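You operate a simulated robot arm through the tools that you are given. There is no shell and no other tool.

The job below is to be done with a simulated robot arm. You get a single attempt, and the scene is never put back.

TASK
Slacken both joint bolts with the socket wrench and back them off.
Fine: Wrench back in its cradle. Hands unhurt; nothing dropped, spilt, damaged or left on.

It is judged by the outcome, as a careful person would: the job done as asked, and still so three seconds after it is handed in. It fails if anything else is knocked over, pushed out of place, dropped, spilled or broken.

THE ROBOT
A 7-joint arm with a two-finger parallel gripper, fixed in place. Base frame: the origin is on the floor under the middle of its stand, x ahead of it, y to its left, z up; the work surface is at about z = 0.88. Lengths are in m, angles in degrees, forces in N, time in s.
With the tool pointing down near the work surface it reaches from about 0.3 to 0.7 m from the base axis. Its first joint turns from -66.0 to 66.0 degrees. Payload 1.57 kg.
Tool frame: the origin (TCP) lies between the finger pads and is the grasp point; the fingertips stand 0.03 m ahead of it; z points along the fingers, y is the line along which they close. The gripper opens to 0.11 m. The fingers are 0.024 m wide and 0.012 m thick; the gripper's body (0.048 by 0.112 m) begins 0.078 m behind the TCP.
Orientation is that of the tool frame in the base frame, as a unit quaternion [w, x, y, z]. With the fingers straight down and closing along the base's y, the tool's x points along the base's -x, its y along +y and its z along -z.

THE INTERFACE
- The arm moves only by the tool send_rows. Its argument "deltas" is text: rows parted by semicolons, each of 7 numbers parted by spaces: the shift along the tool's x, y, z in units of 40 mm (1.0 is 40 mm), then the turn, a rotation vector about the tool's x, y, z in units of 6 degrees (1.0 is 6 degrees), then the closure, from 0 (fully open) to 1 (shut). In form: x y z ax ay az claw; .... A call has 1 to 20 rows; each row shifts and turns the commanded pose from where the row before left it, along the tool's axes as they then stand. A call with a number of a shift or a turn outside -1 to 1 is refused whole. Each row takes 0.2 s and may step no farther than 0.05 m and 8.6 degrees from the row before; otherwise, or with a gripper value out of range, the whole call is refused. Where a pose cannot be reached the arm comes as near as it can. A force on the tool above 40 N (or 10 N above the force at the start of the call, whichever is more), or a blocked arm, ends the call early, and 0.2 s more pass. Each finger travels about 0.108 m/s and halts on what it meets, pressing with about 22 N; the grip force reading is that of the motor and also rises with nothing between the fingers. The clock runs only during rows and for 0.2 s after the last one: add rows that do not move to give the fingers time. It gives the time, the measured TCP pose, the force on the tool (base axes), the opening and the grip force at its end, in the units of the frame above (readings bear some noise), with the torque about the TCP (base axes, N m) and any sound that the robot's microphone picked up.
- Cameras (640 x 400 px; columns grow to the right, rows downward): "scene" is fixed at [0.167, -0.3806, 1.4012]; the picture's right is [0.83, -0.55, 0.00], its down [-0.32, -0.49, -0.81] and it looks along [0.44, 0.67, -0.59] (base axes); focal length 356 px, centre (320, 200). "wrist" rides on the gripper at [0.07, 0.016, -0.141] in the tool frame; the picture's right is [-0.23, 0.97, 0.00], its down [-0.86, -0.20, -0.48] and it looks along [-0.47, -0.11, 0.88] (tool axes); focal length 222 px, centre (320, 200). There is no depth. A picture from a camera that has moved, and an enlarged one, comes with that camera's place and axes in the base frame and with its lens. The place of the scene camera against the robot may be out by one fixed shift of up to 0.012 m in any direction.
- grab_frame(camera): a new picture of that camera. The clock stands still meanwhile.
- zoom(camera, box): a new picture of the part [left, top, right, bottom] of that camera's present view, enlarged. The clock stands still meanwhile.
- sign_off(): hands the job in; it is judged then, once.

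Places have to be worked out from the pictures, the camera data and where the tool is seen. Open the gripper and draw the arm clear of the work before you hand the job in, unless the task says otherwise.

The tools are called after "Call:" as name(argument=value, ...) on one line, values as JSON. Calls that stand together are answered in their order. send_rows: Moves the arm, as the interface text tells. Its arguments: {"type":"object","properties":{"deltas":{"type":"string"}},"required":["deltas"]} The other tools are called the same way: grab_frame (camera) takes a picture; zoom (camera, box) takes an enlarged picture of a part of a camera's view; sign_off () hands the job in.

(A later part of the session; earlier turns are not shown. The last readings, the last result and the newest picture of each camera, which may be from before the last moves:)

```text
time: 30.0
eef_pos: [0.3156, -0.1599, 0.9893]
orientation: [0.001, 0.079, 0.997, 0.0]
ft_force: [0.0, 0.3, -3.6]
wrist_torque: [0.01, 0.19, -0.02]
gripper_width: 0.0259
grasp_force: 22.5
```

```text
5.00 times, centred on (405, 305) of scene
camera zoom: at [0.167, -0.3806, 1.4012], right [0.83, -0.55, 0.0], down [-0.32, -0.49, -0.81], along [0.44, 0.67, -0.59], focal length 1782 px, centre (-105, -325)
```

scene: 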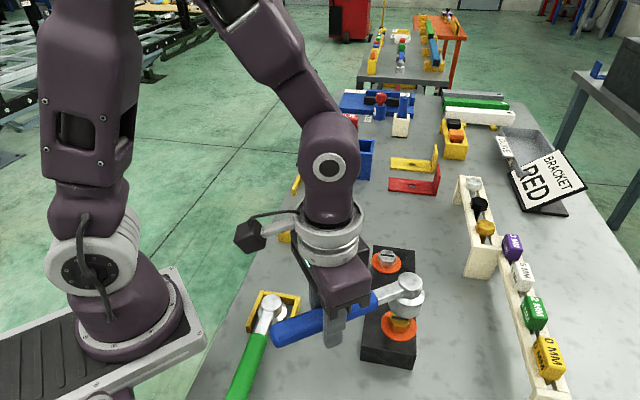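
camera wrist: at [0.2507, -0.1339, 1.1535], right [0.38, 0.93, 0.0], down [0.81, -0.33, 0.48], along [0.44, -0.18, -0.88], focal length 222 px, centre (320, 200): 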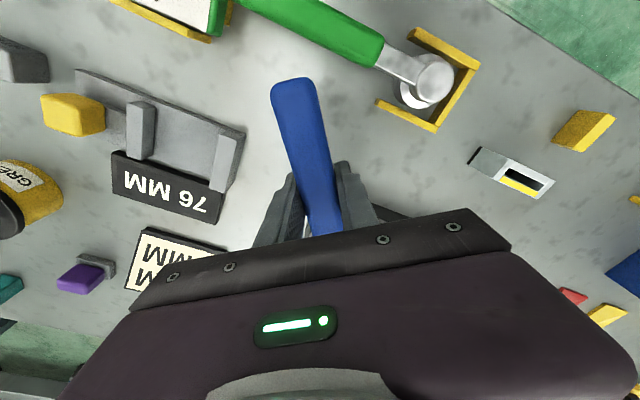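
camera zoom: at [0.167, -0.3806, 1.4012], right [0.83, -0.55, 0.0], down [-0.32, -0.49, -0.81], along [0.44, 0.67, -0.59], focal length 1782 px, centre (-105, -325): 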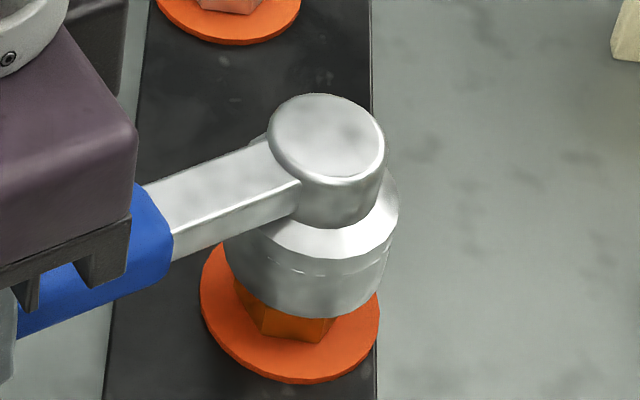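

The knob's row matches an aligned axis and the column is about 1 mm right. I nudge 0.8 mm left and lower 12 mm in small steps, watching the force.

Call:
send_rows(deltas="0.022 0.01 0.1 0 0 0 1; 0 0 0.1 0 0 0 1; 0 0 0.1 0 0 0 1; 0 0 0 0 0 0 1")

Call:
zoom(camera="scene", box=[375, 265, 435, 345])

```text
time: 31.0
eef_pos: [0.3142, -0.159, 0.9768]
orientation: [0.001, 0.079, 0.997, 0.0]
ft_force: [-0.1, 1.0, -3.8]
wrist_torque: [0.03, 0.17, -0.02]
gripper_width: 0.0257
grasp_force: 22.2
```

```text
5.00 times, centred on (405, 305) of scene
camera zoom: at [0.167, -0.3806, 1.4012], right [0.83, -0.55, 0.0], down [-0.32, -0.49, -0.81], along [0.44, 0.67, -0.59], focal length 1782 px, centre (-105, -325)
```

zoom: 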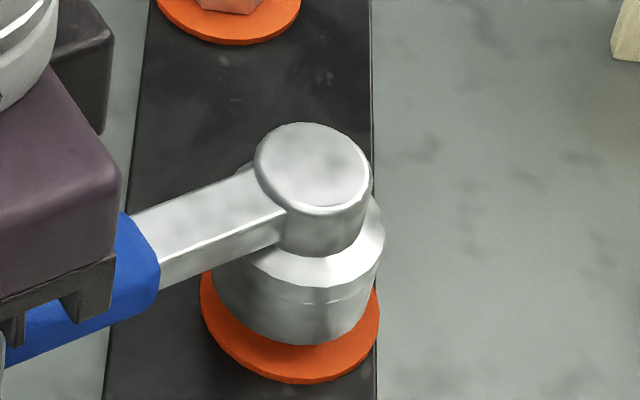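

No contact force yet and the body looks concentric with the washer. I keep lowering in 4 mm steps.

Call:
send_rows(deltas="0 0 0.1 0 0 0 1; 0 0 0.1 0 0 0 1; 0 0 0 0 0 0 1")

Call:
zoom(camera="scene", box=[375, 265, 435, 345])

```text
time: 31.8
eef_pos: [0.3129, -0.1573, 0.9671]
orientation: [0.002, 0.08, 0.997, 0.001]
ft_force: [1.1, -0.4, -4.3]
wrist_torque: [0.01, 0.21, 0.0]
gripper_width: 0.0259
grasp_force: 22.3
```

```text
5.00 times, centred on (405, 305) of scene
camera zoom: at [0.167, -0.3806, 1.4012], right [0.83, -0.55, 0.0], down [-0.32, -0.49, -0.81], along [0.44, 0.67, -0.59], focal length 1782 px, centre (-105, -325)
```

zoom: 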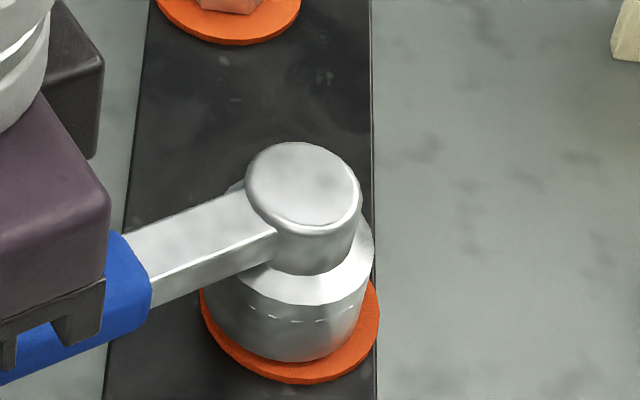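

Still no resistance at z=0.967, so the socket seems to be passing over the hex. I continue down gently to find the seat.

Call:
send_rows(deltas="0 0 0.08 0 0 0 1; 0 0 0.05 0 0 0 1; 0 0 0 0 0 0 1")

Call:
zoom(camera="scene", box=[375, 265, 435, 345])

```text
time: 32.6
eef_pos: [0.3132, -0.1582, 0.9624]
orientation: [0.001, 0.08, 0.997, 0.0]
ft_force: [0.4, 0.0, -4.5]
wrist_torque: [0.02, 0.23, 0.01]
gripper_width: 0.0259
grasp_force: 22.1
```

```text
5.00 times, centred on (405, 305) of scene
camera zoom: at [0.167, -0.3806, 1.4012], right [0.83, -0.55, 0.0], down [-0.32, -0.49, -0.81], along [0.44, 0.67, -0.59], focal length 1782 px, centre (-105, -325)
```

zoom: 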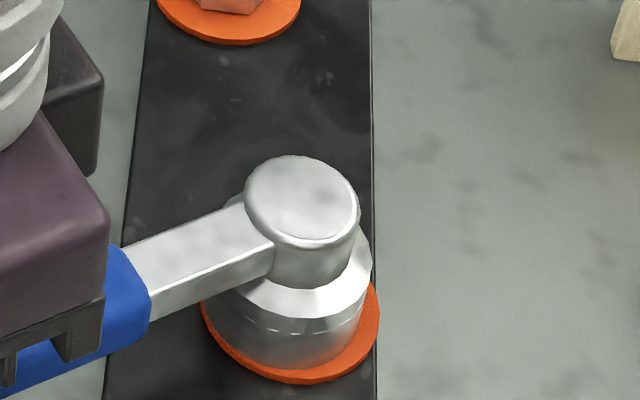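

The socket is now around the hex with its rim about 2 mm above the washer. I lower a little further until it seats.

Call:
send_rows(deltas="-0.02 0 0.05 0 0 0 1; 0 0 0.04 0 0 0 1; 0 0 0 0 0 0 1")

Call:
zoom(camera="scene", box=[375, 265, 435, 345])

```text
time: 33.4
eef_pos: [0.3123, -0.1575, 0.9584]
orientation: [0.0, 0.079, 0.997, 0.002]
ft_force: [-10.2, 2.0, 8.8]
wrist_torque: [-0.17, -0.74, -0.02]
gripper_width: 0.0259
grasp_force: 21.8
```

```text
5.00 times, centred on (405, 305) of scene
camera zoom: at [0.1666, -0.3805, 1.4013], right [0.83, -0.55, 0.0], down [-0.32, -0.49, -0.81], along [0.44, 0.67, -0.59], focal length 1782 px, centre (-105, -325)
```

zoom: 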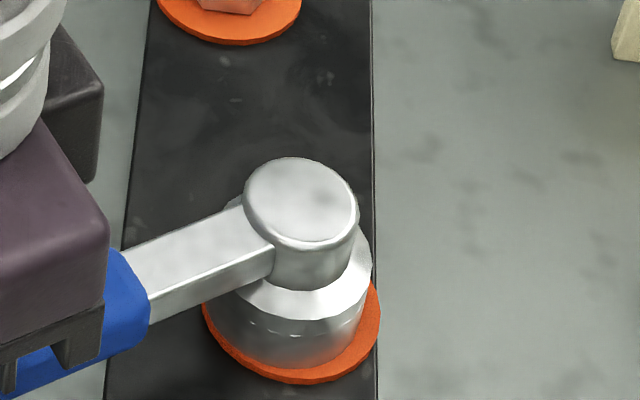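

Contact: about 12 N up and a 10 N sideways push in −x, so it is seated but pressed against one side. I ease up ~1.5 mm and back 1 mm in −x to relax it.

Call:
send_rows(deltas="0.025 0 -0.035 0 0 0 1; 0 0 0 0 0 0 1; 0 0 0 0 0 0 1")

```text
time: 34.2
eef_pos: [0.3129, -0.159, 0.9606]
orientation: [0.001, 0.079, 0.997, 0.0]
ft_force: [-0.3, 0.6, -3.3]
wrist_torque: [0.1, 0.2, -0.04]
gripper_width: 0.0259
grasp_force: 21.6
```

Relaxed again with the socket round the hex. Now I turn counter-clockwise about the bolt axis: a 12° trial in 3° rows, watching force and sound.

Call:
send_rows(deltas="-0.003 -0.168 0 0 0 -0.5 1; -0.003 -0.168 0 0 0 -0.5 1; -0.003 -0.168 0 0 0 -0.5 1; -0.003 -0.168 0 0 0 -0.5 1; 0 0 0 0 0 0 1")

Call:
zoom(camera="scene", box=[320, 240, 460, 370])

```text
time: 35.4
eef_pos: [0.3103, -0.1847, 0.9612]
orientation: [0.001, -0.027, 1.0, 0.0]
ft_force: [7.0, 2.0, -6.8]
wrist_torque: [0.04, 0.28, -0.26]
gripper_width: 0.0261
grasp_force: 22.4
```

```text
3.08 times, centred on (390, 305) of scene
camera zoom: at [0.1672, -0.3806, 1.4012], right [0.84, -0.55, 0.0], down [-0.33, -0.49, -0.81], along [0.44, 0.67, -0.59], focal length 1096 px, centre (105, -123)
```

zoom: 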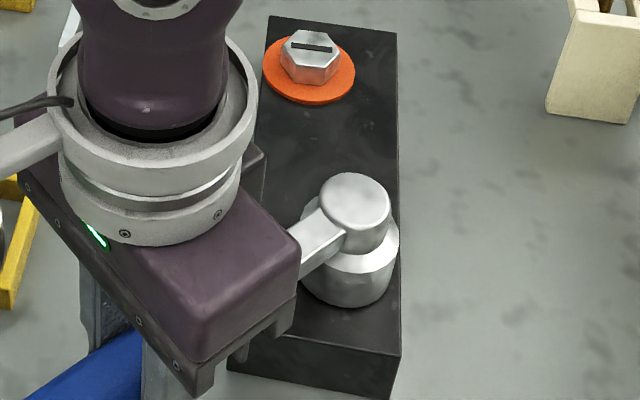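

The socket turned 12° with little resistance (7 N). The orange ring around the gold bolt is no longer visible, so I look closer to understand why.

Call:
zoom(camera="scene", box=[375, 265, 435, 345])

Call:
grab_frame(camera="scene")

Call:
grab_frame(camera="wrist")

```text
5.00 times, centred on (405, 305) of scene
camera zoom: at [0.1672, -0.3806, 1.4012], right [0.84, -0.55, 0.0], down [-0.33, -0.49, -0.81], along [0.44, 0.67, -0.59], focal length 1782 px, centre (-105, -325)
```

zoom: 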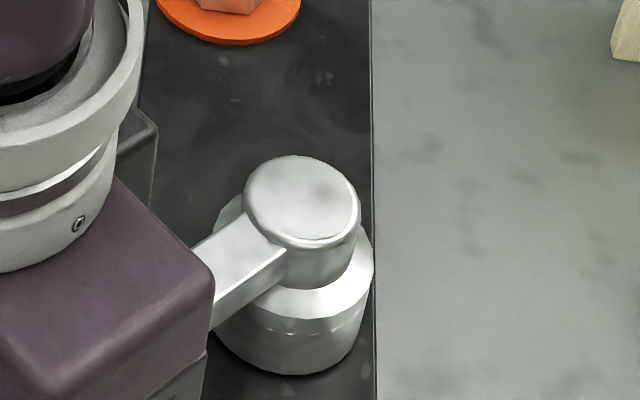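

```text
taken
```

scene: 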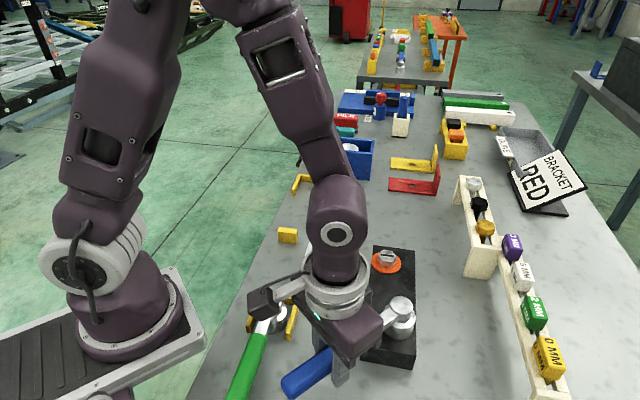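

```text
taken
camera wrist: at [0.2394, -0.173, 1.1021], right [0.18, 0.98, 0.0], down [0.86, -0.15, 0.48], along [0.47, -0.08, -0.88], focal length 222 px, centre (320, 200)
```

wrist: 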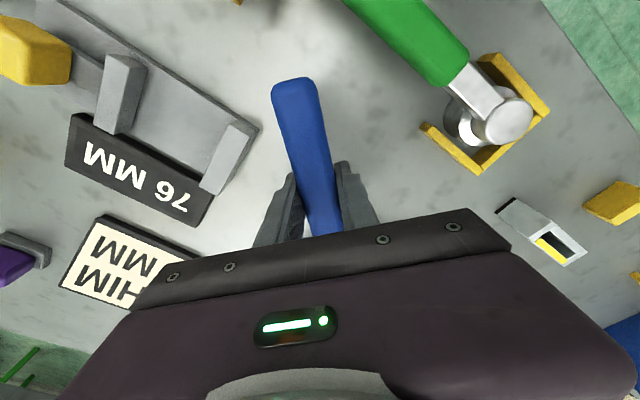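

The orange ring seems to be a tightness indicator that went away once the bolt broke loose. Forces are small, so I continue turning counter-clockwise another 48° with a slight +x correction.

Call:
send_rows(deltas="-0.015 -0.168 0 0 0 -0.5 1; -0.003 -0.168 0 0 0 -0.5 1; -0.003 -0.168 0 0 0 -0.5 1; -0.003 -0.168 0 0 0 -0.5 1; -0.003 -0.168 0 0 0 -0.5 1; -0.003 -0.168 0 0 0 -0.5 1; -0.003 -0.168 0 0 0 -0.5 1; -0.003 -0.168 0 0 0 -0.5 1; 0 0 0 0 0 0 1")

Call:
zoom(camera="scene", box=[320, 240, 460, 370])

```text
time: 37.4
eef_pos: [0.3251, -0.2367, 0.9608]
orientation: [0.001, -0.234, 0.972, 0.0]
ft_force: [0.1, -0.1, -4.0]
wrist_torque: [-0.06, 0.19, -0.04]
gripper_width: 0.0258
grasp_force: 22.1
```

```text
3.08 times, centred on (390, 305) of scene
camera zoom: at [0.167, -0.3807, 1.4012], right [0.83, -0.55, 0.0], down [-0.32, -0.49, -0.81], along [0.44, 0.67, -0.59], focal length 1096 px, centre (105, -123)
```

zoom: 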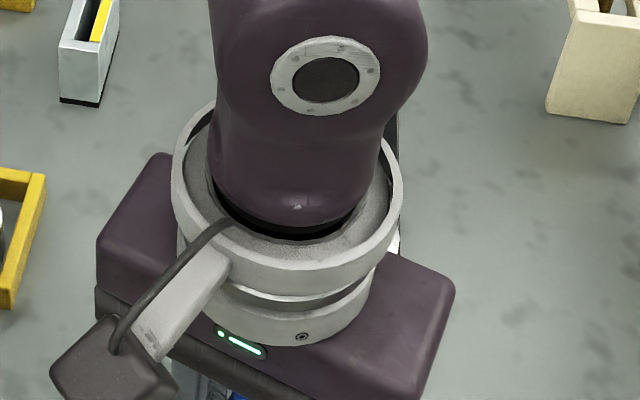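

Now at φ≈207° with essentially no resistance; the hand hides the bolt from the scene camera. I continue turning 30° more at the same height and keep an eye on force.

Call:
send_rows(deltas="-0.003 -0.168 0 0 0 -0.5 1; -0.003 -0.168 0 0 0 -0.5 1; -0.003 -0.168 0 0 0 -0.5 1; -0.003 -0.168 0 0 0 -0.5 1; -0.003 -0.168 0 0 0 -0.5 1; -0.003 -0.168 0 0 0 -0.5 1; -0.003 -0.168 0 0 0 -0.5 1; -0.003 -0.168 0 0 0 -0.5 1; -0.003 -0.168 0 0 0 -0.5 1; -0.003 -0.168 0 0 0 -0.5 1; 0 0 0 0 0 0 1")

Call:
grab_frame(camera="scene")

Call:
grab_frame(camera="wrist")

```text
time: 39.8
eef_pos: [0.368, -0.2851, 0.9617]
orientation: [0.001, -0.476, 0.879, 0.0]
ft_force: [-0.3, -1.9, 3.6]
wrist_torque: [0.7, -0.39, -0.14]
gripper_width: 0.026
grasp_force: 21.9
```

```text
taken
```

scene: 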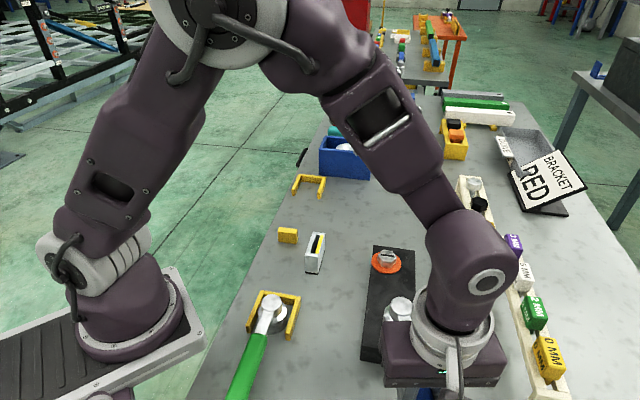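

```text
taken
camera wrist: at [0.3152, -0.3367, 1.1024], right [-0.69, 0.72, 0.0], down [0.63, 0.61, 0.48], along [0.35, 0.33, -0.88], focal length 222 px, centre (320, 200)
```

wrist: 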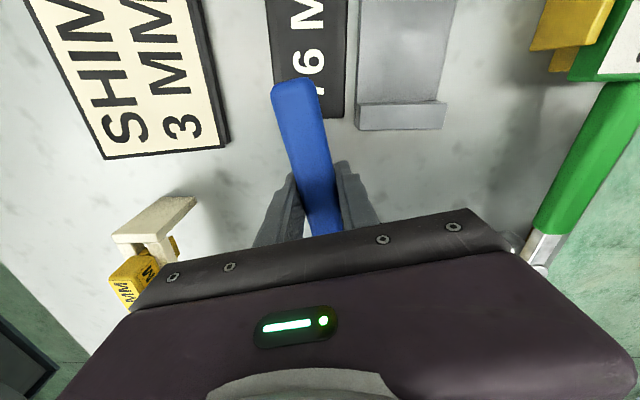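

The vertical force has changed to an upward push at the head — the bolt is rising as it backs off. I lift 2 mm and continue turning 30° with a slight rise per row.

Call:
send_rows(deltas="0 0 -0.05 0 0 0 1; -0.003 -0.168 -0.004 0 0 -0.5 1; -0.003 -0.168 -0.004 0 0 -0.5 1; -0.003 -0.168 -0.004 0 0 -0.5 1; -0.003 -0.168 -0.004 0 0 -0.5 1; -0.003 -0.168 -0.004 0 0 -0.5 1; 0 0 0 0 0 0 1")

Call:
zoom(camera="scene", box=[340, 240, 460, 370])

```text
time: 41.4
eef_pos: [0.3968, -0.2999, 0.9645]
orientation: [0.001, -0.588, 0.809, 0.0]
ft_force: [6.6, 5.3, -5.3]
wrist_torque: [0.01, -0.15, -0.55]
gripper_width: 0.0257
grasp_force: 21.4
```

```text
3.08 times, centred on (400, 305) of scene
camera zoom: at [0.1672, -0.3805, 1.4012], right [0.84, -0.55, 0.0], down [-0.33, -0.49, -0.81], along [0.44, 0.67, -0.59], focal length 1096 px, centre (74, -123)
```

zoom: 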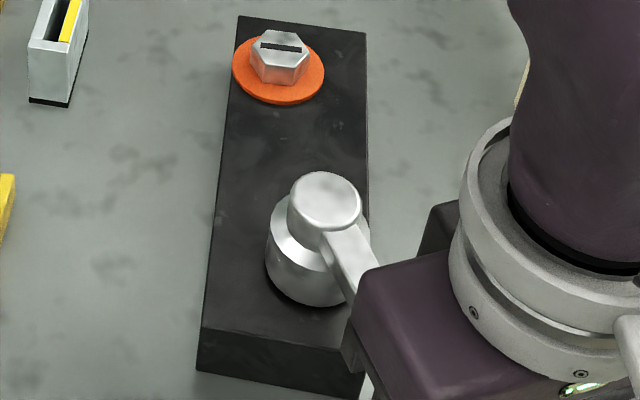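

Now at φ≈252° with the socket still on the bolt; the side force suggests a ~0.7 mm centre offset, which I correct while turning 30° more.

Call:
send_rows(deltas="-0.018 -0.178 -0.01 0 0 -0.5 1; -0.003 -0.168 -0.004 0 0 -0.5 1; -0.003 -0.168 -0.004 0 0 -0.5 1; -0.003 -0.168 -0.004 0 0 -0.5 1; -0.003 -0.168 -0.004 0 0 -0.5 1; -0.003 -0.168 -0.004 0 0 -0.5 1; -0.003 -0.168 -0.004 0 0 -0.5 1; -0.003 -0.168 -0.004 0 0 -0.5 1; -0.003 -0.168 -0.004 0 0 -0.5 1; -0.003 -0.168 -0.004 0 0 -0.5 1; 0 0 0 0 0 0 1")

Call:
zoom(camera="scene", box=[340, 240, 460, 370])

```text
time: 43.8
eef_pos: [0.4661, -0.3041, 0.9687]
orientation: [-0.001, 0.777, -0.629, 0.0]
ft_force: [0.7, -0.6, -3.5]
wrist_torque: [-0.21, -0.02, -0.02]
gripper_width: 0.026
grasp_force: 22.0
```

```text
3.08 times, centred on (400, 305) of scene
camera zoom: at [0.167, -0.3807, 1.4012], right [0.84, -0.55, 0.0], down [-0.32, -0.49, -0.81], along [0.44, 0.67, -0.59], focal length 1096 px, centre (74, -123)
```

zoom: 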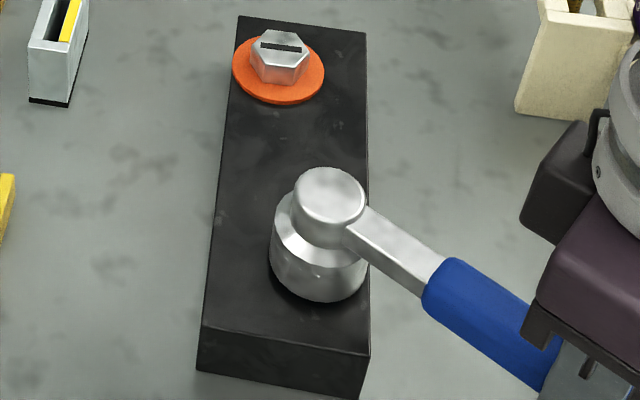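

Turned about 111° total with no load now. I lift the wrench off to inspect the gold bolt's slot angle and height.

Call:
send_rows(deltas="0 0 -0.5 0 0 0 1; 0 0 -0.7 0 0 0 1; 0 0 -0.5 0 0 0 1; 0 0 0 0 0 0 1; 0 0 0 0 0 0 1")

Call:
zoom(camera="scene", box=[340, 240, 460, 370])

Call:
zoom(camera="scene", box=[375, 265, 435, 345])

```text
time: 45.0
eef_pos: [0.4647, -0.3015, 1.0351]
orientation: [-0.001, 0.777, -0.63, 0.001]
ft_force: [0.4, -0.6, -4.7]
wrist_torque: [-0.23, -0.05, 0.01]
gripper_width: 0.0258
grasp_force: 22.0
```

```text
3.08 times, centred on (400, 305) of scene
camera zoom: at [0.167, -0.3807, 1.4012], right [0.83, -0.55, 0.0], down [-0.32, -0.49, -0.81], along [0.44, 0.67, -0.59], focal length 1096 px, centre (74, -123)
```

zoom: 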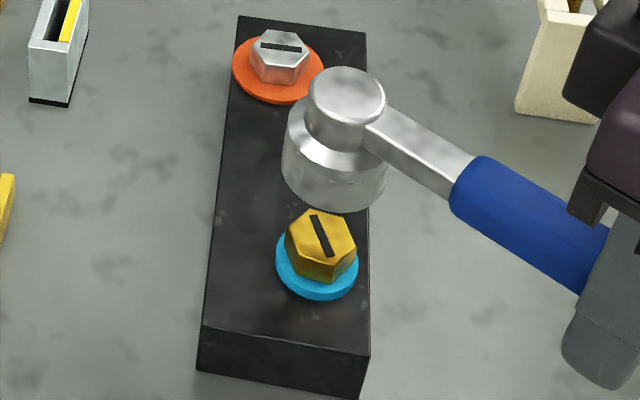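

```text
5.00 times, centred on (405, 305) of scene
camera zoom: at [0.167, -0.3807, 1.4012], right [0.83, -0.55, 0.0], down [-0.32, -0.49, -0.81], along [0.44, 0.67, -0.59], focal length 1782 px, centre (-105, -325)
```

zoom: 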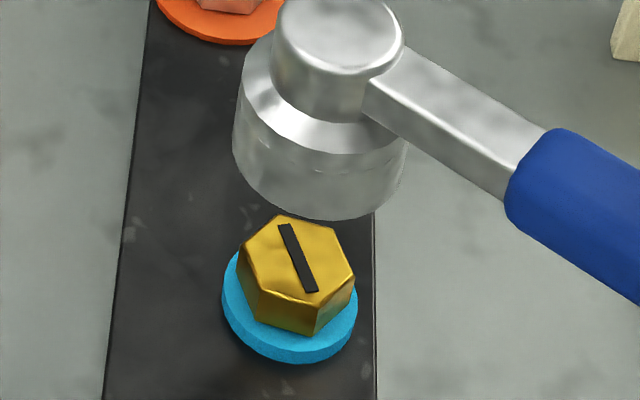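

The gold bolt has turned about 108° and risen ~4 mm; its ring is now blue instead of orange. I zoom in on it for any further marks.

Call:
zoom(camera="scene", box=[385, 295, 415, 335])

Call:
zoom(camera="scene", box=[365, 240, 410, 275])

Call:
grab_frame(camera="scene")

Call:
grab_frame(camera="wrist")

```text
10.00 times, centred on (400, 315) of scene
camera zoom: at [0.167, -0.3807, 1.4012], right [0.83, -0.55, 0.0], down [-0.32, -0.49, -0.81], along [0.44, 0.67, -0.59], focal length 3563 px, centre (-480, -950)
```

zoom: 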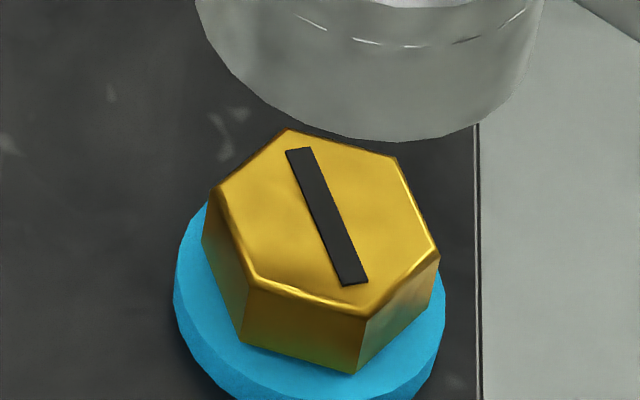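

```text
11.43 times, centred on (388, 258) of scene
camera zoom: at [0.167, -0.3807, 1.4012], right [0.83, -0.55, 0.0], down [-0.32, -0.49, -0.81], along [0.44, 0.67, -0.59], focal length 4072 px, centre (-451, -457)
```

zoom: 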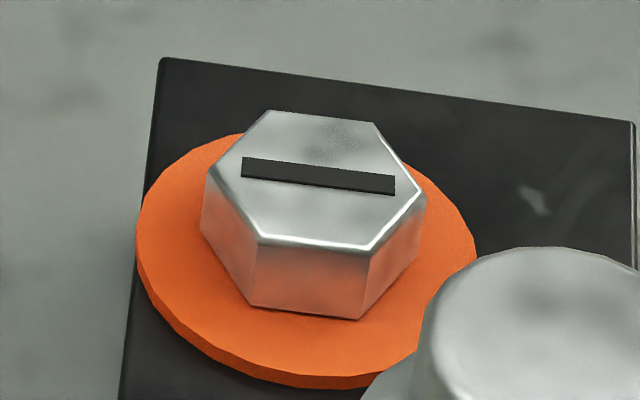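

```text
taken
```

scene: 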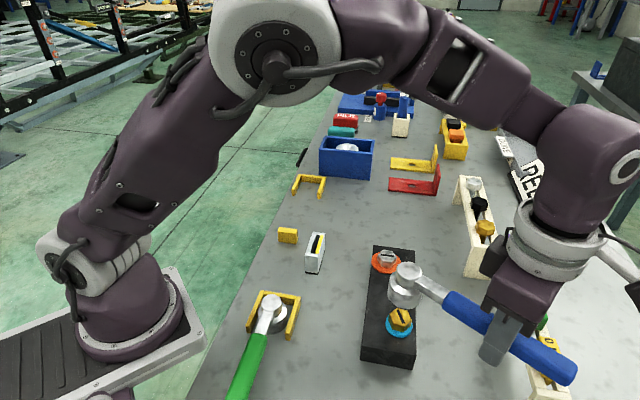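

```text
taken
camera wrist: at [0.4619, -0.3752, 1.1763], right [-1.0, 0.02, 0.0], down [0.02, 0.88, 0.48], along [0.01, 0.48, -0.88], focal length 222 px, centre (320, 200)
```

wrist: 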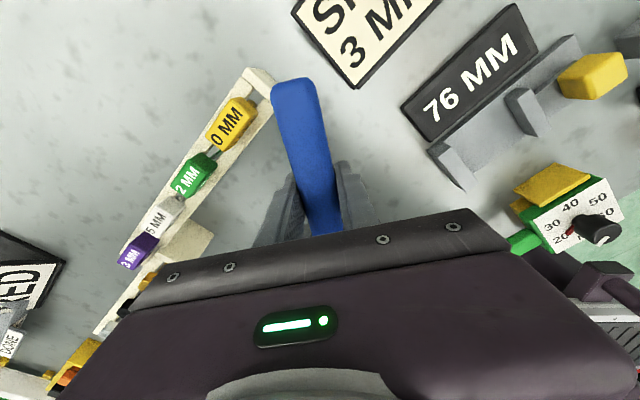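

Blue ring and raised head: the gold bolt is slack and backing off. To learn exactly what the ring tells me I'll do the silver bolt in stages; first I raise and swing the wrench round to yaw −12° at a safe height.

Call:
send_rows(deltas="0 0 -0.8 0 0 0 1; 0 0 -0.8 0 0 0.5 1; 0 0 0 0 0 1 1; 0 0 0 0 0 1 1; 0 0 0 0 0 1 1; 0 0 0 0 0 1 1; 0 0 0 0 0 1 1; 0 0 0 0 0 1 1; 0 0 0 0 0 1 1; 0 0 0 0 0 1 1; 0 0 0 0 0 1 1; 0 0 0 0 0 1 1; 0 0 0 0 0 1 1; 0 0 0 0 0 1 1; 0 0 0 0 0 1 1; 0 0 0 0 0 1 1; 0 0 0 0 0 1 1; 0 0 0 0 0 1 1; 0 0 0 0 0 1 1; 0 0 0 0 0 1 1")

Call:
grab_frame(camera="scene")

```text
time: 49.2
eef_pos: [0.4635, -0.3053, 1.0996]
orientation: [0.001, 0.08, 0.997, 0.0]
ft_force: [0.4, -0.3, -4.0]
wrist_torque: [0.01, 0.21, 0.01]
gripper_width: 0.0259
grasp_force: 22.1
```

```text
taken
```

scene: 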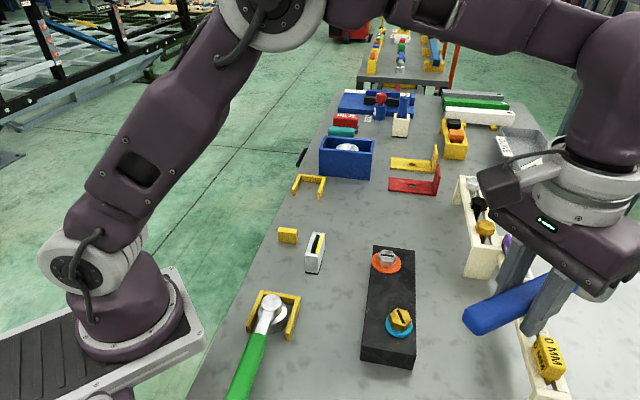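

Yaw is −9°. I add 3°, travel to above the silver bolt with the handle toward the robot, and come down to about 30 mm above its head.

Call:
send_rows(deltas="0 0 0 0 0 0.5 1; 0.407 0.759 0 0 0 0 1; 0.407 0.759 0 0 0 0 1; 0.407 0.759 0 0 0 0 1; 0.407 0.759 0 0 0 0 1; 0.407 0.759 0 0 0 0 1; 0.407 0.759 0 0 0 0 1; 0.407 0.759 0 0 0 0 1; 0.407 0.759 0 0 0 0 1; 0 0 0.75 0 0 0 1; 0 0 0.75 0 0 0 1; 0 0 0.75 0 0 0 1; 0 0 0 0 0 0 1; 0 0 0 0 0 0 1")

Call:
zoom(camera="scene", box=[340, 190, 460, 320])

Call:
zoom(camera="scene", box=[360, 210, 420, 285])

Call:
grab_frame(camera="scene")

```text
time: 52.2
eef_pos: [0.3889, -0.0377, 1.0091]
orientation: [0.001, 0.105, 0.994, 0.0]
ft_force: [0.2, 0.1, -4.8]
wrist_torque: [0.04, 0.2, 0.03]
gripper_width: 0.0258
grasp_force: 21.9
```

```text
3.08 times, centred on (400, 255) of scene
camera zoom: at [0.167, -0.3806, 1.4012], right [0.83, -0.55, 0.0], down [-0.32, -0.49, -0.81], along [0.44, 0.67, -0.59], focal length 1096 px, centre (74, 31)
```

zoom: 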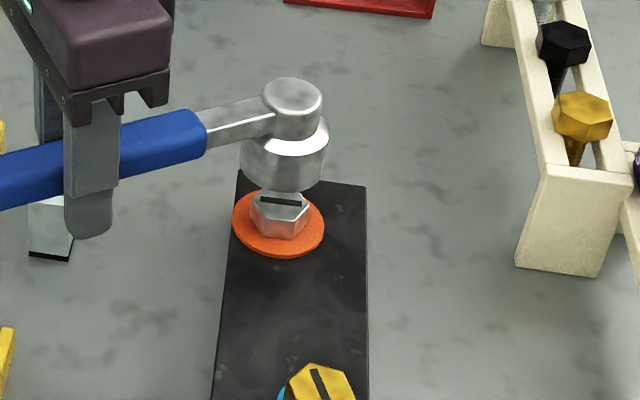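

```text
5.33 times, centred on (390, 248) of scene
camera zoom: at [0.167, -0.3806, 1.4012], right [0.83, -0.55, 0.0], down [-0.32, -0.49, -0.81], along [0.44, 0.67, -0.59], focal length 1900 px, centre (-53, -53)
```

zoom: 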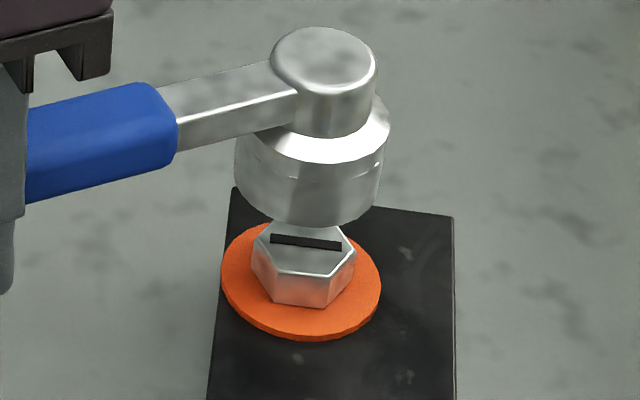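

```text
taken
```

scene: 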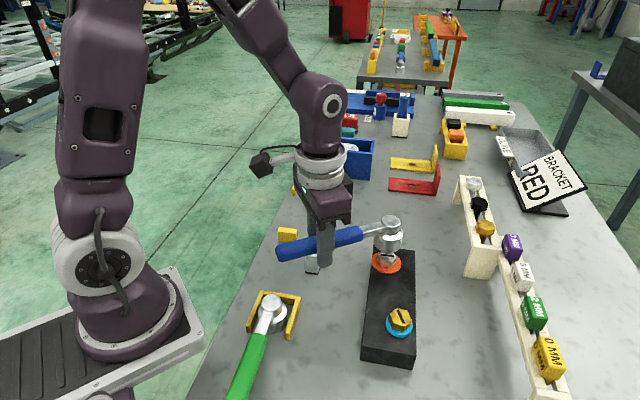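

Lateral check says the head is ~1 mm camera-left of the bolt. Readings are noisy, so I take a few still readings to average the TCP pose before lowering.

Call:
send_rows(deltas="0 0 0 0 0 0 1")

Call:
send_rows(deltas="0 0 0 0 0 0 1")

Call:
send_rows(deltas="0 0 0 0 0 0 1")

```text
time: 52.6
eef_pos: [0.3891, -0.0381, 1.0092]
orientation: [0.001, 0.105, 0.994, 0.0]
ft_force: [-1.0, 0.5, -3.8]
wrist_torque: [0.02, 0.22, -0.01]
gripper_width: 0.0255
grasp_force: 22.3
```

```text
time: 53.0
eef_pos: [0.3894, -0.0393, 1.0091]
orientation: [0.0, 0.105, 0.994, 0.0]
ft_force: [0.4, 0.3, -4.1]
wrist_torque: [0.02, 0.22, -0.03]
gripper_width: 0.0261
grasp_force: 21.7
```

```text
time: 53.4
eef_pos: [0.3883, -0.0378, 1.0092]
orientation: [0.001, 0.105, 0.994, 0.0]
ft_force: [0.0, -1.7, -3.3]
wrist_torque: [0.04, 0.18, 0.0]
gripper_width: 0.0259
grasp_force: 22.0
```

Averaged TCP is (0.3889, −0.0382). Blending the wrist-based and scene-based estimates, I shift about 2 mm in −y and lower to just above the bolt head.

Call:
send_rows(deltas="0.004 -0.052 0.3 0 0 0 1; 0 0 0.3 0 0 0 1; 0 0 0 0 0 0 1; 0 0 0 0 0 0 1")

Call:
zoom(camera="scene", box=[360, 210, 420, 285])

```text
time: 54.4
eef_pos: [0.3895, -0.0401, 0.9854]
orientation: [0.001, 0.105, 0.994, -0.001]
ft_force: [0.5, 0.0, -4.5]
wrist_torque: [0.05, 0.22, -0.04]
gripper_width: 0.0257
grasp_force: 22.1
```

```text
5.33 times, centred on (390, 248) of scene
camera zoom: at [0.167, -0.3806, 1.4012], right [0.83, -0.55, 0.0], down [-0.32, -0.49, -0.81], along [0.44, 0.67, -0.59], focal length 1900 px, centre (-53, -53)
```

zoom: 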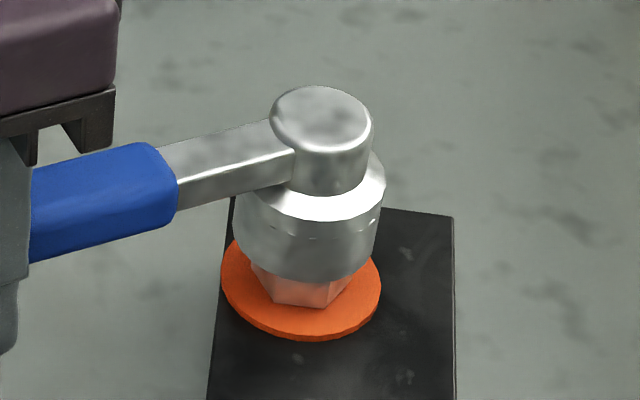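

This matches the offsets seen when the socket seated well on the gold bolt. I lower in small steps over the silver hex.

Call:
send_rows(deltas="0 0 0.1 0 0 0 1; 0 0 0.1 0 0 0 1; 0 0 0.1 0 0 0 1; 0 0 0 0 0 0 1")

Call:
zoom(camera="scene", box=[360, 210, 420, 285])

```text
time: 55.4
eef_pos: [0.3899, -0.04, 0.9729]
orientation: [0.001, 0.105, 0.994, 0.0]
ft_force: [0.1, -0.3, -4.1]
wrist_torque: [0.04, 0.21, -0.01]
gripper_width: 0.0261
grasp_force: 21.4
```

```text
5.33 times, centred on (390, 248) of scene
camera zoom: at [0.167, -0.3806, 1.4012], right [0.83, -0.55, 0.0], down [-0.32, -0.49, -0.81], along [0.44, 0.67, -0.59], focal length 1900 px, centre (-53, -53)
```

zoom: 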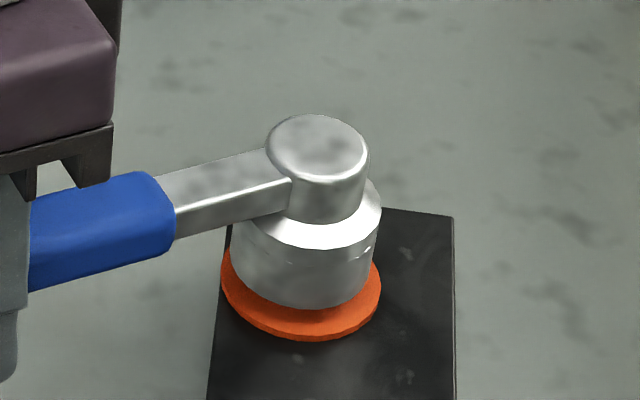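

No contact, and the rim is already below the hex top. I continue down to just above the seat height found on the gold bolt (z≈0.961).

Call:
send_rows(deltas="0 0 0.1 0 0 0 1; 0 0 0.1 0 0 0 1; 0 0 0.09 0 0 0 1; 0 0 0 0 0 0 1")

Call:
zoom(camera="scene", box=[360, 210, 420, 285])

```text
time: 56.4
eef_pos: [0.3884, -0.0421, 0.9612]
orientation: [0.001, 0.105, 0.995, 0.001]
ft_force: [-3.0, 0.6, 1.5]
wrist_torque: [-0.11, -0.39, 0.16]
gripper_width: 0.0259
grasp_force: 21.7
```

```text
5.33 times, centred on (390, 248) of scene
camera zoom: at [0.1669, -0.3806, 1.4013], right [0.84, -0.55, 0.0], down [-0.32, -0.49, -0.81], along [0.44, 0.67, -0.59], focal length 1900 px, centre (-53, -53)
```

zoom: 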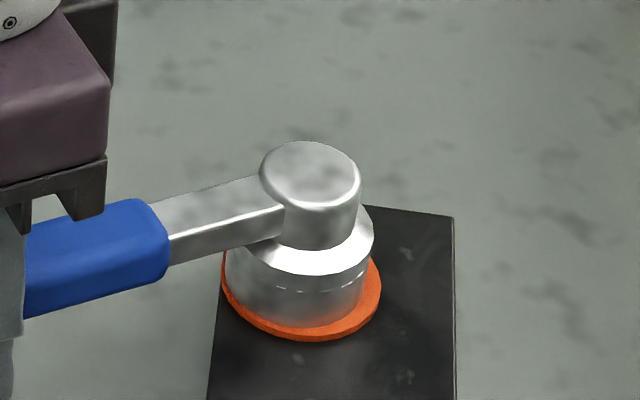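

Lightly seated (≈6 N). I ease up 0.8 mm and turn 15° counter-clockwise about the silver bolt, then check the ring.

Call:
send_rows(deltas="0 0 -0.02 0 0 0 1; -0.003 -0.168 0 0 0 -0.5 1; -0.003 -0.168 0 0 0 -0.5 1; -0.003 -0.168 0 0 0 -0.5 1; -0.003 -0.168 0 0 0 -0.5 1; -0.003 -0.168 0 0 0 -0.5 1; 0 0 0 0 0 0 1")

Call:
zoom(camera="scene", box=[360, 210, 420, 285])

```text
time: 58.0
eef_pos: [0.3843, -0.0758, 0.9626]
orientation: [0.002, -0.026, 1.0, 0.001]
ft_force: [3.3, 1.2, -4.5]
wrist_torque: [0.09, 0.09, -0.36]
gripper_width: 0.026
grasp_force: 21.9
```

```text
5.33 times, centred on (390, 248) of scene
camera zoom: at [0.1671, -0.3806, 1.4012], right [0.83, -0.55, 0.0], down [-0.33, -0.49, -0.81], along [0.44, 0.67, -0.59], focal length 1900 px, centre (-53, -53)
```

zoom: 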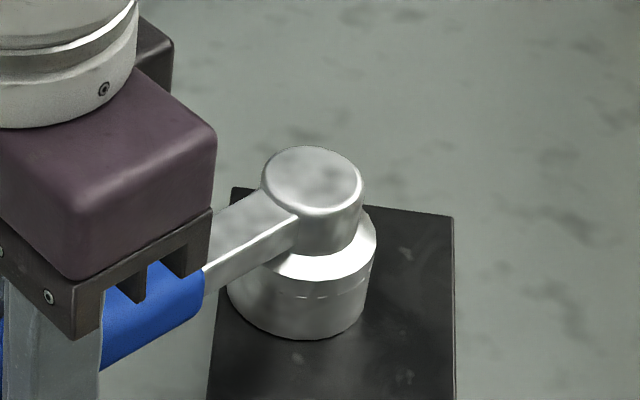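

The orange ring is gone here too after 15°, with ~0.5 N·m of friction. I continue 27° more to φ≈210°, staying clear of the gold bolt, then lift to look.

Call:
send_rows(deltas="-0.003 -0.168 -0.004 0 0 -0.5 1; -0.003 -0.168 -0.004 0 0 -0.5 1; -0.003 -0.168 -0.004 0 0 -0.5 1; -0.003 -0.168 -0.004 0 0 -0.5 1; -0.003 -0.168 -0.004 0 0 -0.5 1; -0.003 -0.168 -0.004 0 0 -0.5 1; -0.003 -0.168 -0.004 0 0 -0.5 1; -0.003 -0.168 -0.004 0 0 -0.5 1; -0.003 -0.168 -0.004 0 0 -0.5 1; 0 0 0 0 0 0 1")

Call:
grab_frame(camera="scene")

```text
time: 60.2
eef_pos: [0.4007, -0.1318, 0.9648]
orientation: [0.001, -0.258, 0.966, 0.0]
ft_force: [-0.1, 0.8, -3.5]
wrist_torque: [-0.1, 0.19, -0.06]
gripper_width: 0.026
grasp_force: 22.1
```

```text
taken
```

scene: 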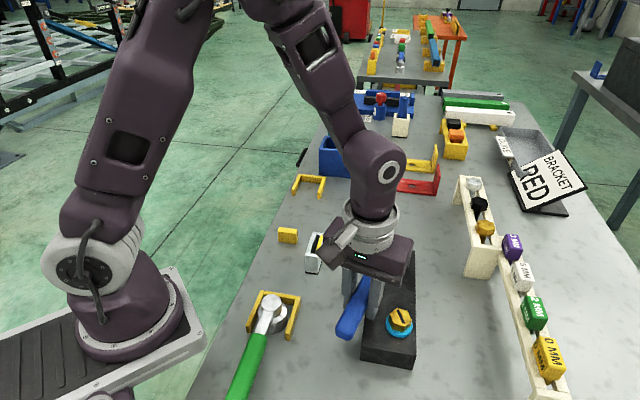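

I lift 60 mm and swing the wrench around the bolt axis to φ=270° (a hex step of +60°), which also clears the camera's view of the silver bolt.

Call:
send_rows(deltas="0 0 -0.5 0 0 0 1; 0 0 -0.5 0 0 0 1; 0 0 -0.5 0 0 0 1; -0.0143 -0.335 0 0 0 -1 1; -0.0143 -0.335 0 0 0 -1 1; -0.0143 -0.335 0 0 0 -1 1; -0.0143 -0.335 0 0 0 -1 1; -0.0143 -0.335 0 0 0 -1 1; -0.0143 -0.335 0 0 0 -1 1; -0.0143 -0.335 0 0 0 -1 1; -0.0143 -0.335 0 0 0 -1 1; -0.0143 -0.335 0 0 0 -1 1; -0.0143 -0.335 0 0 0 -1 1; 0 0 0 0 0 0 1; 0 0 0 0 0 0 1")

Call:
grab_frame(camera="scene")

Call:
zoom(camera="scene", box=[355, 220, 435, 350])

Call:
zoom(camera="scene", box=[360, 210, 420, 285])

```text
time: 63.4
eef_pos: [0.5122, -0.1972, 1.0224]
orientation: [0.0, -0.707, 0.707, 0.0]
ft_force: [0.6, 0.2, -4.1]
wrist_torque: [-0.24, 0.0, 0.02]
gripper_width: 0.0259
grasp_force: 21.9
```

```text
taken
```

scene: 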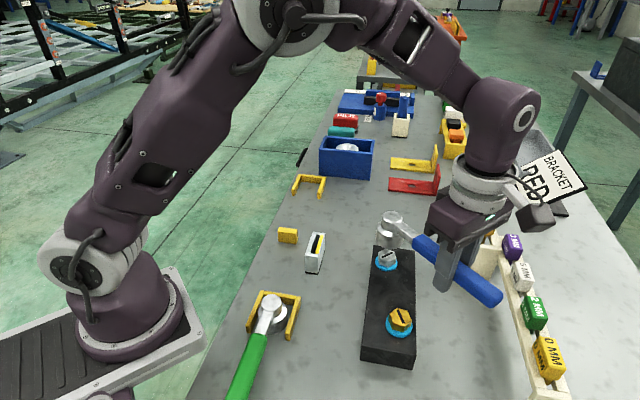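

```text
3.08 times, centred on (395, 285) of scene
camera zoom: at [0.1671, -0.3806, 1.4012], right [0.83, -0.55, 0.0], down [-0.32, -0.49, -0.81], along [0.44, 0.67, -0.59], focal length 1096 px, centre (89, -62)
```

zoom: 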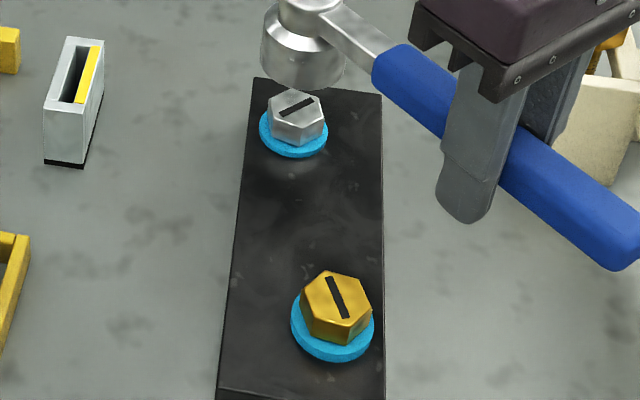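

```text
5.33 times, centred on (390, 248) of scene
camera zoom: at [0.1671, -0.3806, 1.4012], right [0.83, -0.55, 0.0], down [-0.32, -0.49, -0.81], along [0.44, 0.67, -0.59], focal length 1900 px, centre (-53, -53)
```

zoom: 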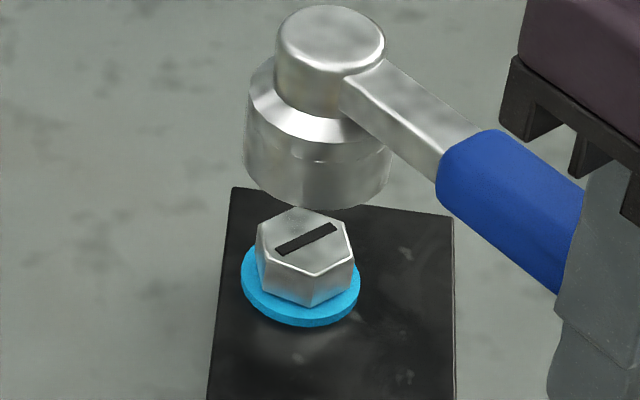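

Silver has also gone blue after about 40° — so blue means slack, but the amount of back-off still matters. I zoom in on both bolts to compare head heights and ring thickness.

Call:
zoom(camera="scene", box=[385, 295, 421, 340])

Call:
zoom(camera="scene", box=[370, 240, 406, 275])

```text
8.89 times, centred on (403, 318) of scene
camera zoom: at [0.1671, -0.3806, 1.4012], right [0.83, -0.55, 0.0], down [-0.32, -0.49, -0.81], along [0.44, 0.67, -0.59], focal length 3167 px, centre (-418, -844)
```

zoom: 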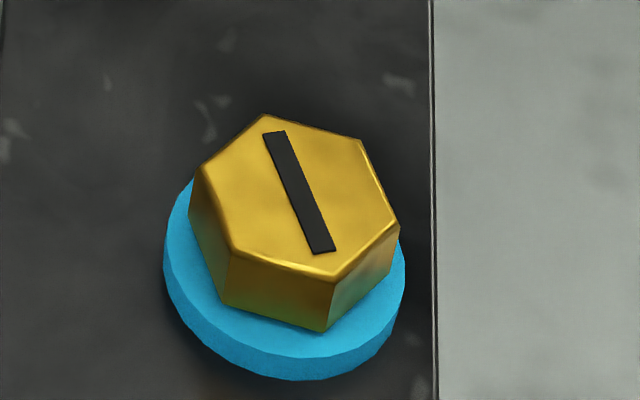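

```text
11.43 times, centred on (388, 258) of scene
camera zoom: at [0.1671, -0.3806, 1.4012], right [0.83, -0.55, 0.0], down [-0.32, -0.49, -0.81], along [0.44, 0.67, -0.59], focal length 4072 px, centre (-457, -457)
```

zoom: 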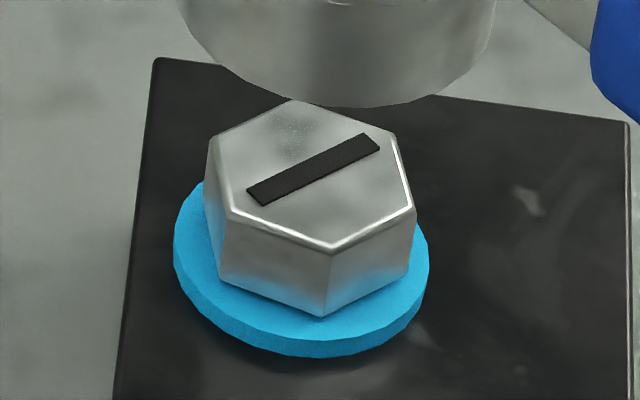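

Silver has turned ~40° and risen ~1.2 mm (about 11–12 mm per turn, matching gold). I want a good deal more back-off on both, so I re-engage silver at φ=270°, first lowering to just above the head.

Call:
send_rows(deltas="0 0 0.4 0 0 0 1; 0 0 0.4 0 0 0 1; 0 0 0 0 0 0 1; 0 0 0 0 0 0 1")

Call:
zoom(camera="scene", box=[360, 210, 420, 285])

```text
time: 64.4
eef_pos: [0.5087, -0.1984, 0.9906]
orientation: [0.0, -0.707, 0.708, 0.0]
ft_force: [0.4, 0.2, -4.8]
wrist_torque: [-0.22, -0.01, -0.01]
gripper_width: 0.0258
grasp_force: 22.1
```

```text
5.33 times, centred on (390, 248) of scene
camera zoom: at [0.1671, -0.3806, 1.4012], right [0.83, -0.55, 0.0], down [-0.32, -0.49, -0.81], along [0.44, 0.67, -0.59], focal length 1900 px, centre (-53, -53)
```

zoom: 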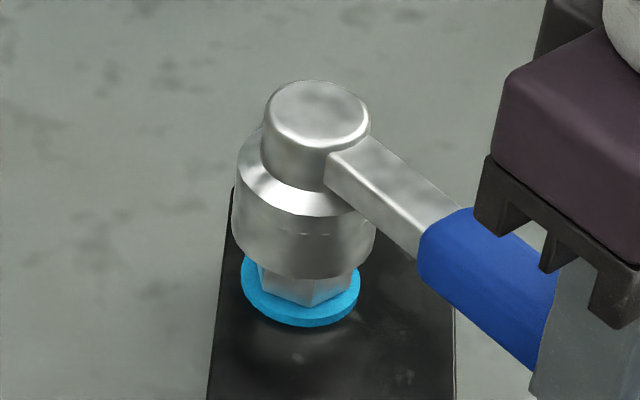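

The socket reads ~2 mm off toward the camera's left/near side. I shift (+2, +1.5) mm and lower slowly over the hex.

Call:
send_rows(deltas="-0.0375 -0.05 0.05 0 0 0 1; 0 0 0.1 0 0 0 1; 0 0 0.1 0 0 0 1; 0 0 0.1 0 0 0 1; 0 0 0 0 0 0 1")

Call:
zoom(camera="scene", box=[360, 210, 420, 285])

```text
time: 65.6
eef_pos: [0.5118, -0.1957, 0.978]
orientation: [0.001, -0.707, 0.708, -0.001]
ft_force: [0.1, 0.3, -3.5]
wrist_torque: [-0.21, -0.01, -0.01]
gripper_width: 0.0259
grasp_force: 21.7
```

```text
5.33 times, centred on (390, 248) of scene
camera zoom: at [0.1671, -0.3806, 1.4012], right [0.83, -0.55, 0.0], down [-0.32, -0.49, -0.81], along [0.44, 0.67, -0.59], focal length 1900 px, centre (-53, -53)
```

zoom: 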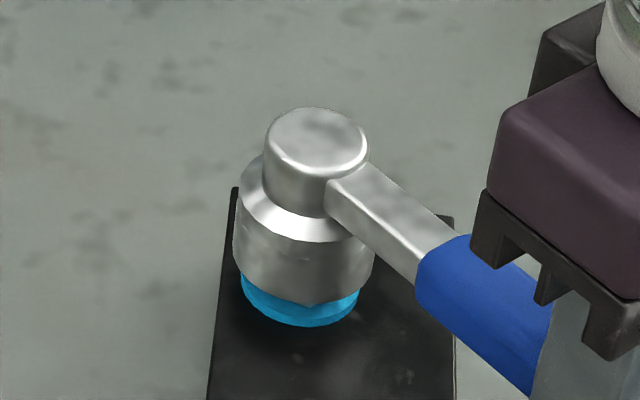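

Still no contact with the rim at about head-top level. I continue down 12 mm.

Call:
send_rows(deltas="0 0 0.1 0 0 0 1; 0 0 0.1 0 0 0 1; 0 0 0.08 0 0 0 1; 0 0 0 0 0 0 1")

Call:
zoom(camera="scene", box=[360, 210, 420, 285])

```text
time: 66.6
eef_pos: [0.514, -0.1956, 0.9673]
orientation: [0.001, -0.706, 0.708, 0.0]
ft_force: [0.3, 0.1, -4.2]
wrist_torque: [-0.22, 0.04, 0.0]
gripper_width: 0.0263
grasp_force: 22.1
```

```text
5.33 times, centred on (390, 248) of scene
camera zoom: at [0.1671, -0.3806, 1.4012], right [0.83, -0.55, 0.0], down [-0.32, -0.49, -0.81], along [0.44, 0.67, -0.59], focal length 1900 px, centre (-53, -53)
```

zoom: 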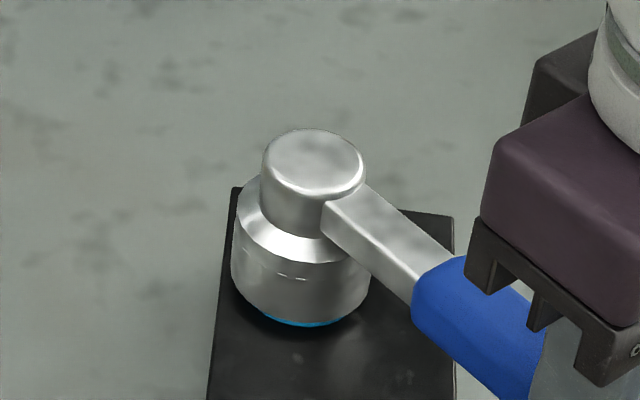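

The socket is round the hex at φ=270° with no load. Before swinging further this way I check the wrist view for clearance to the shim rack.

Call:
grab_frame(camera="wrist")

Call:
grab_frame(camera="scene")

Call:
zoom(camera="scene", box=[430, 170, 590, 400])

```text
taken
camera wrist: at [0.4965, -0.2657, 1.1076], right [-0.97, 0.23, 0.0], down [0.2, 0.85, 0.48], along [0.11, 0.47, -0.88], focal length 222 px, centre (320, 200)
```

wrist: 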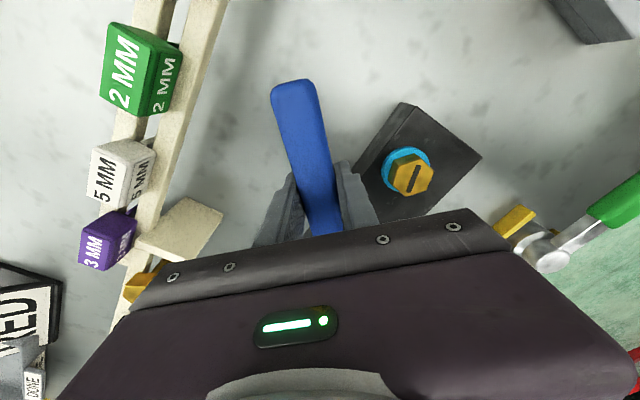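

```text
taken
```

scene: 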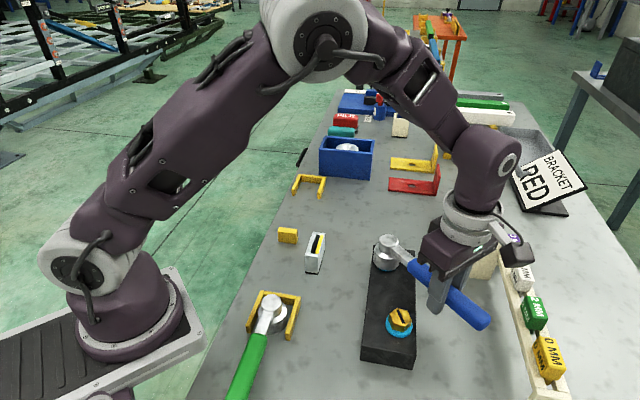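

```text
1.74 times, centred on (510, 285) of scene
camera zoom: at [0.1671, -0.3806, 1.4012], right [0.83, -0.55, 0.0], down [-0.32, -0.49, -0.81], along [0.44, 0.67, -0.59], focal length 620 px, centre (-10, 52)
```

zoom: 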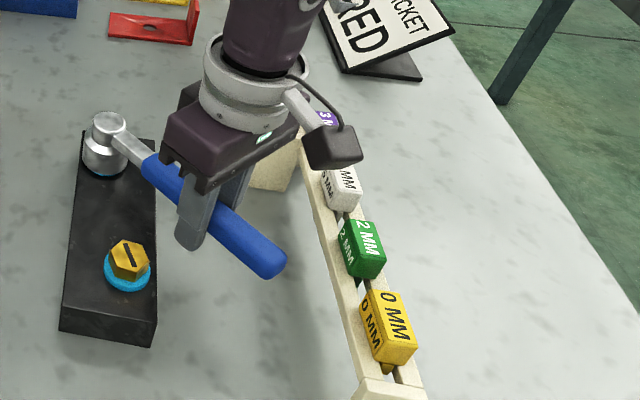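

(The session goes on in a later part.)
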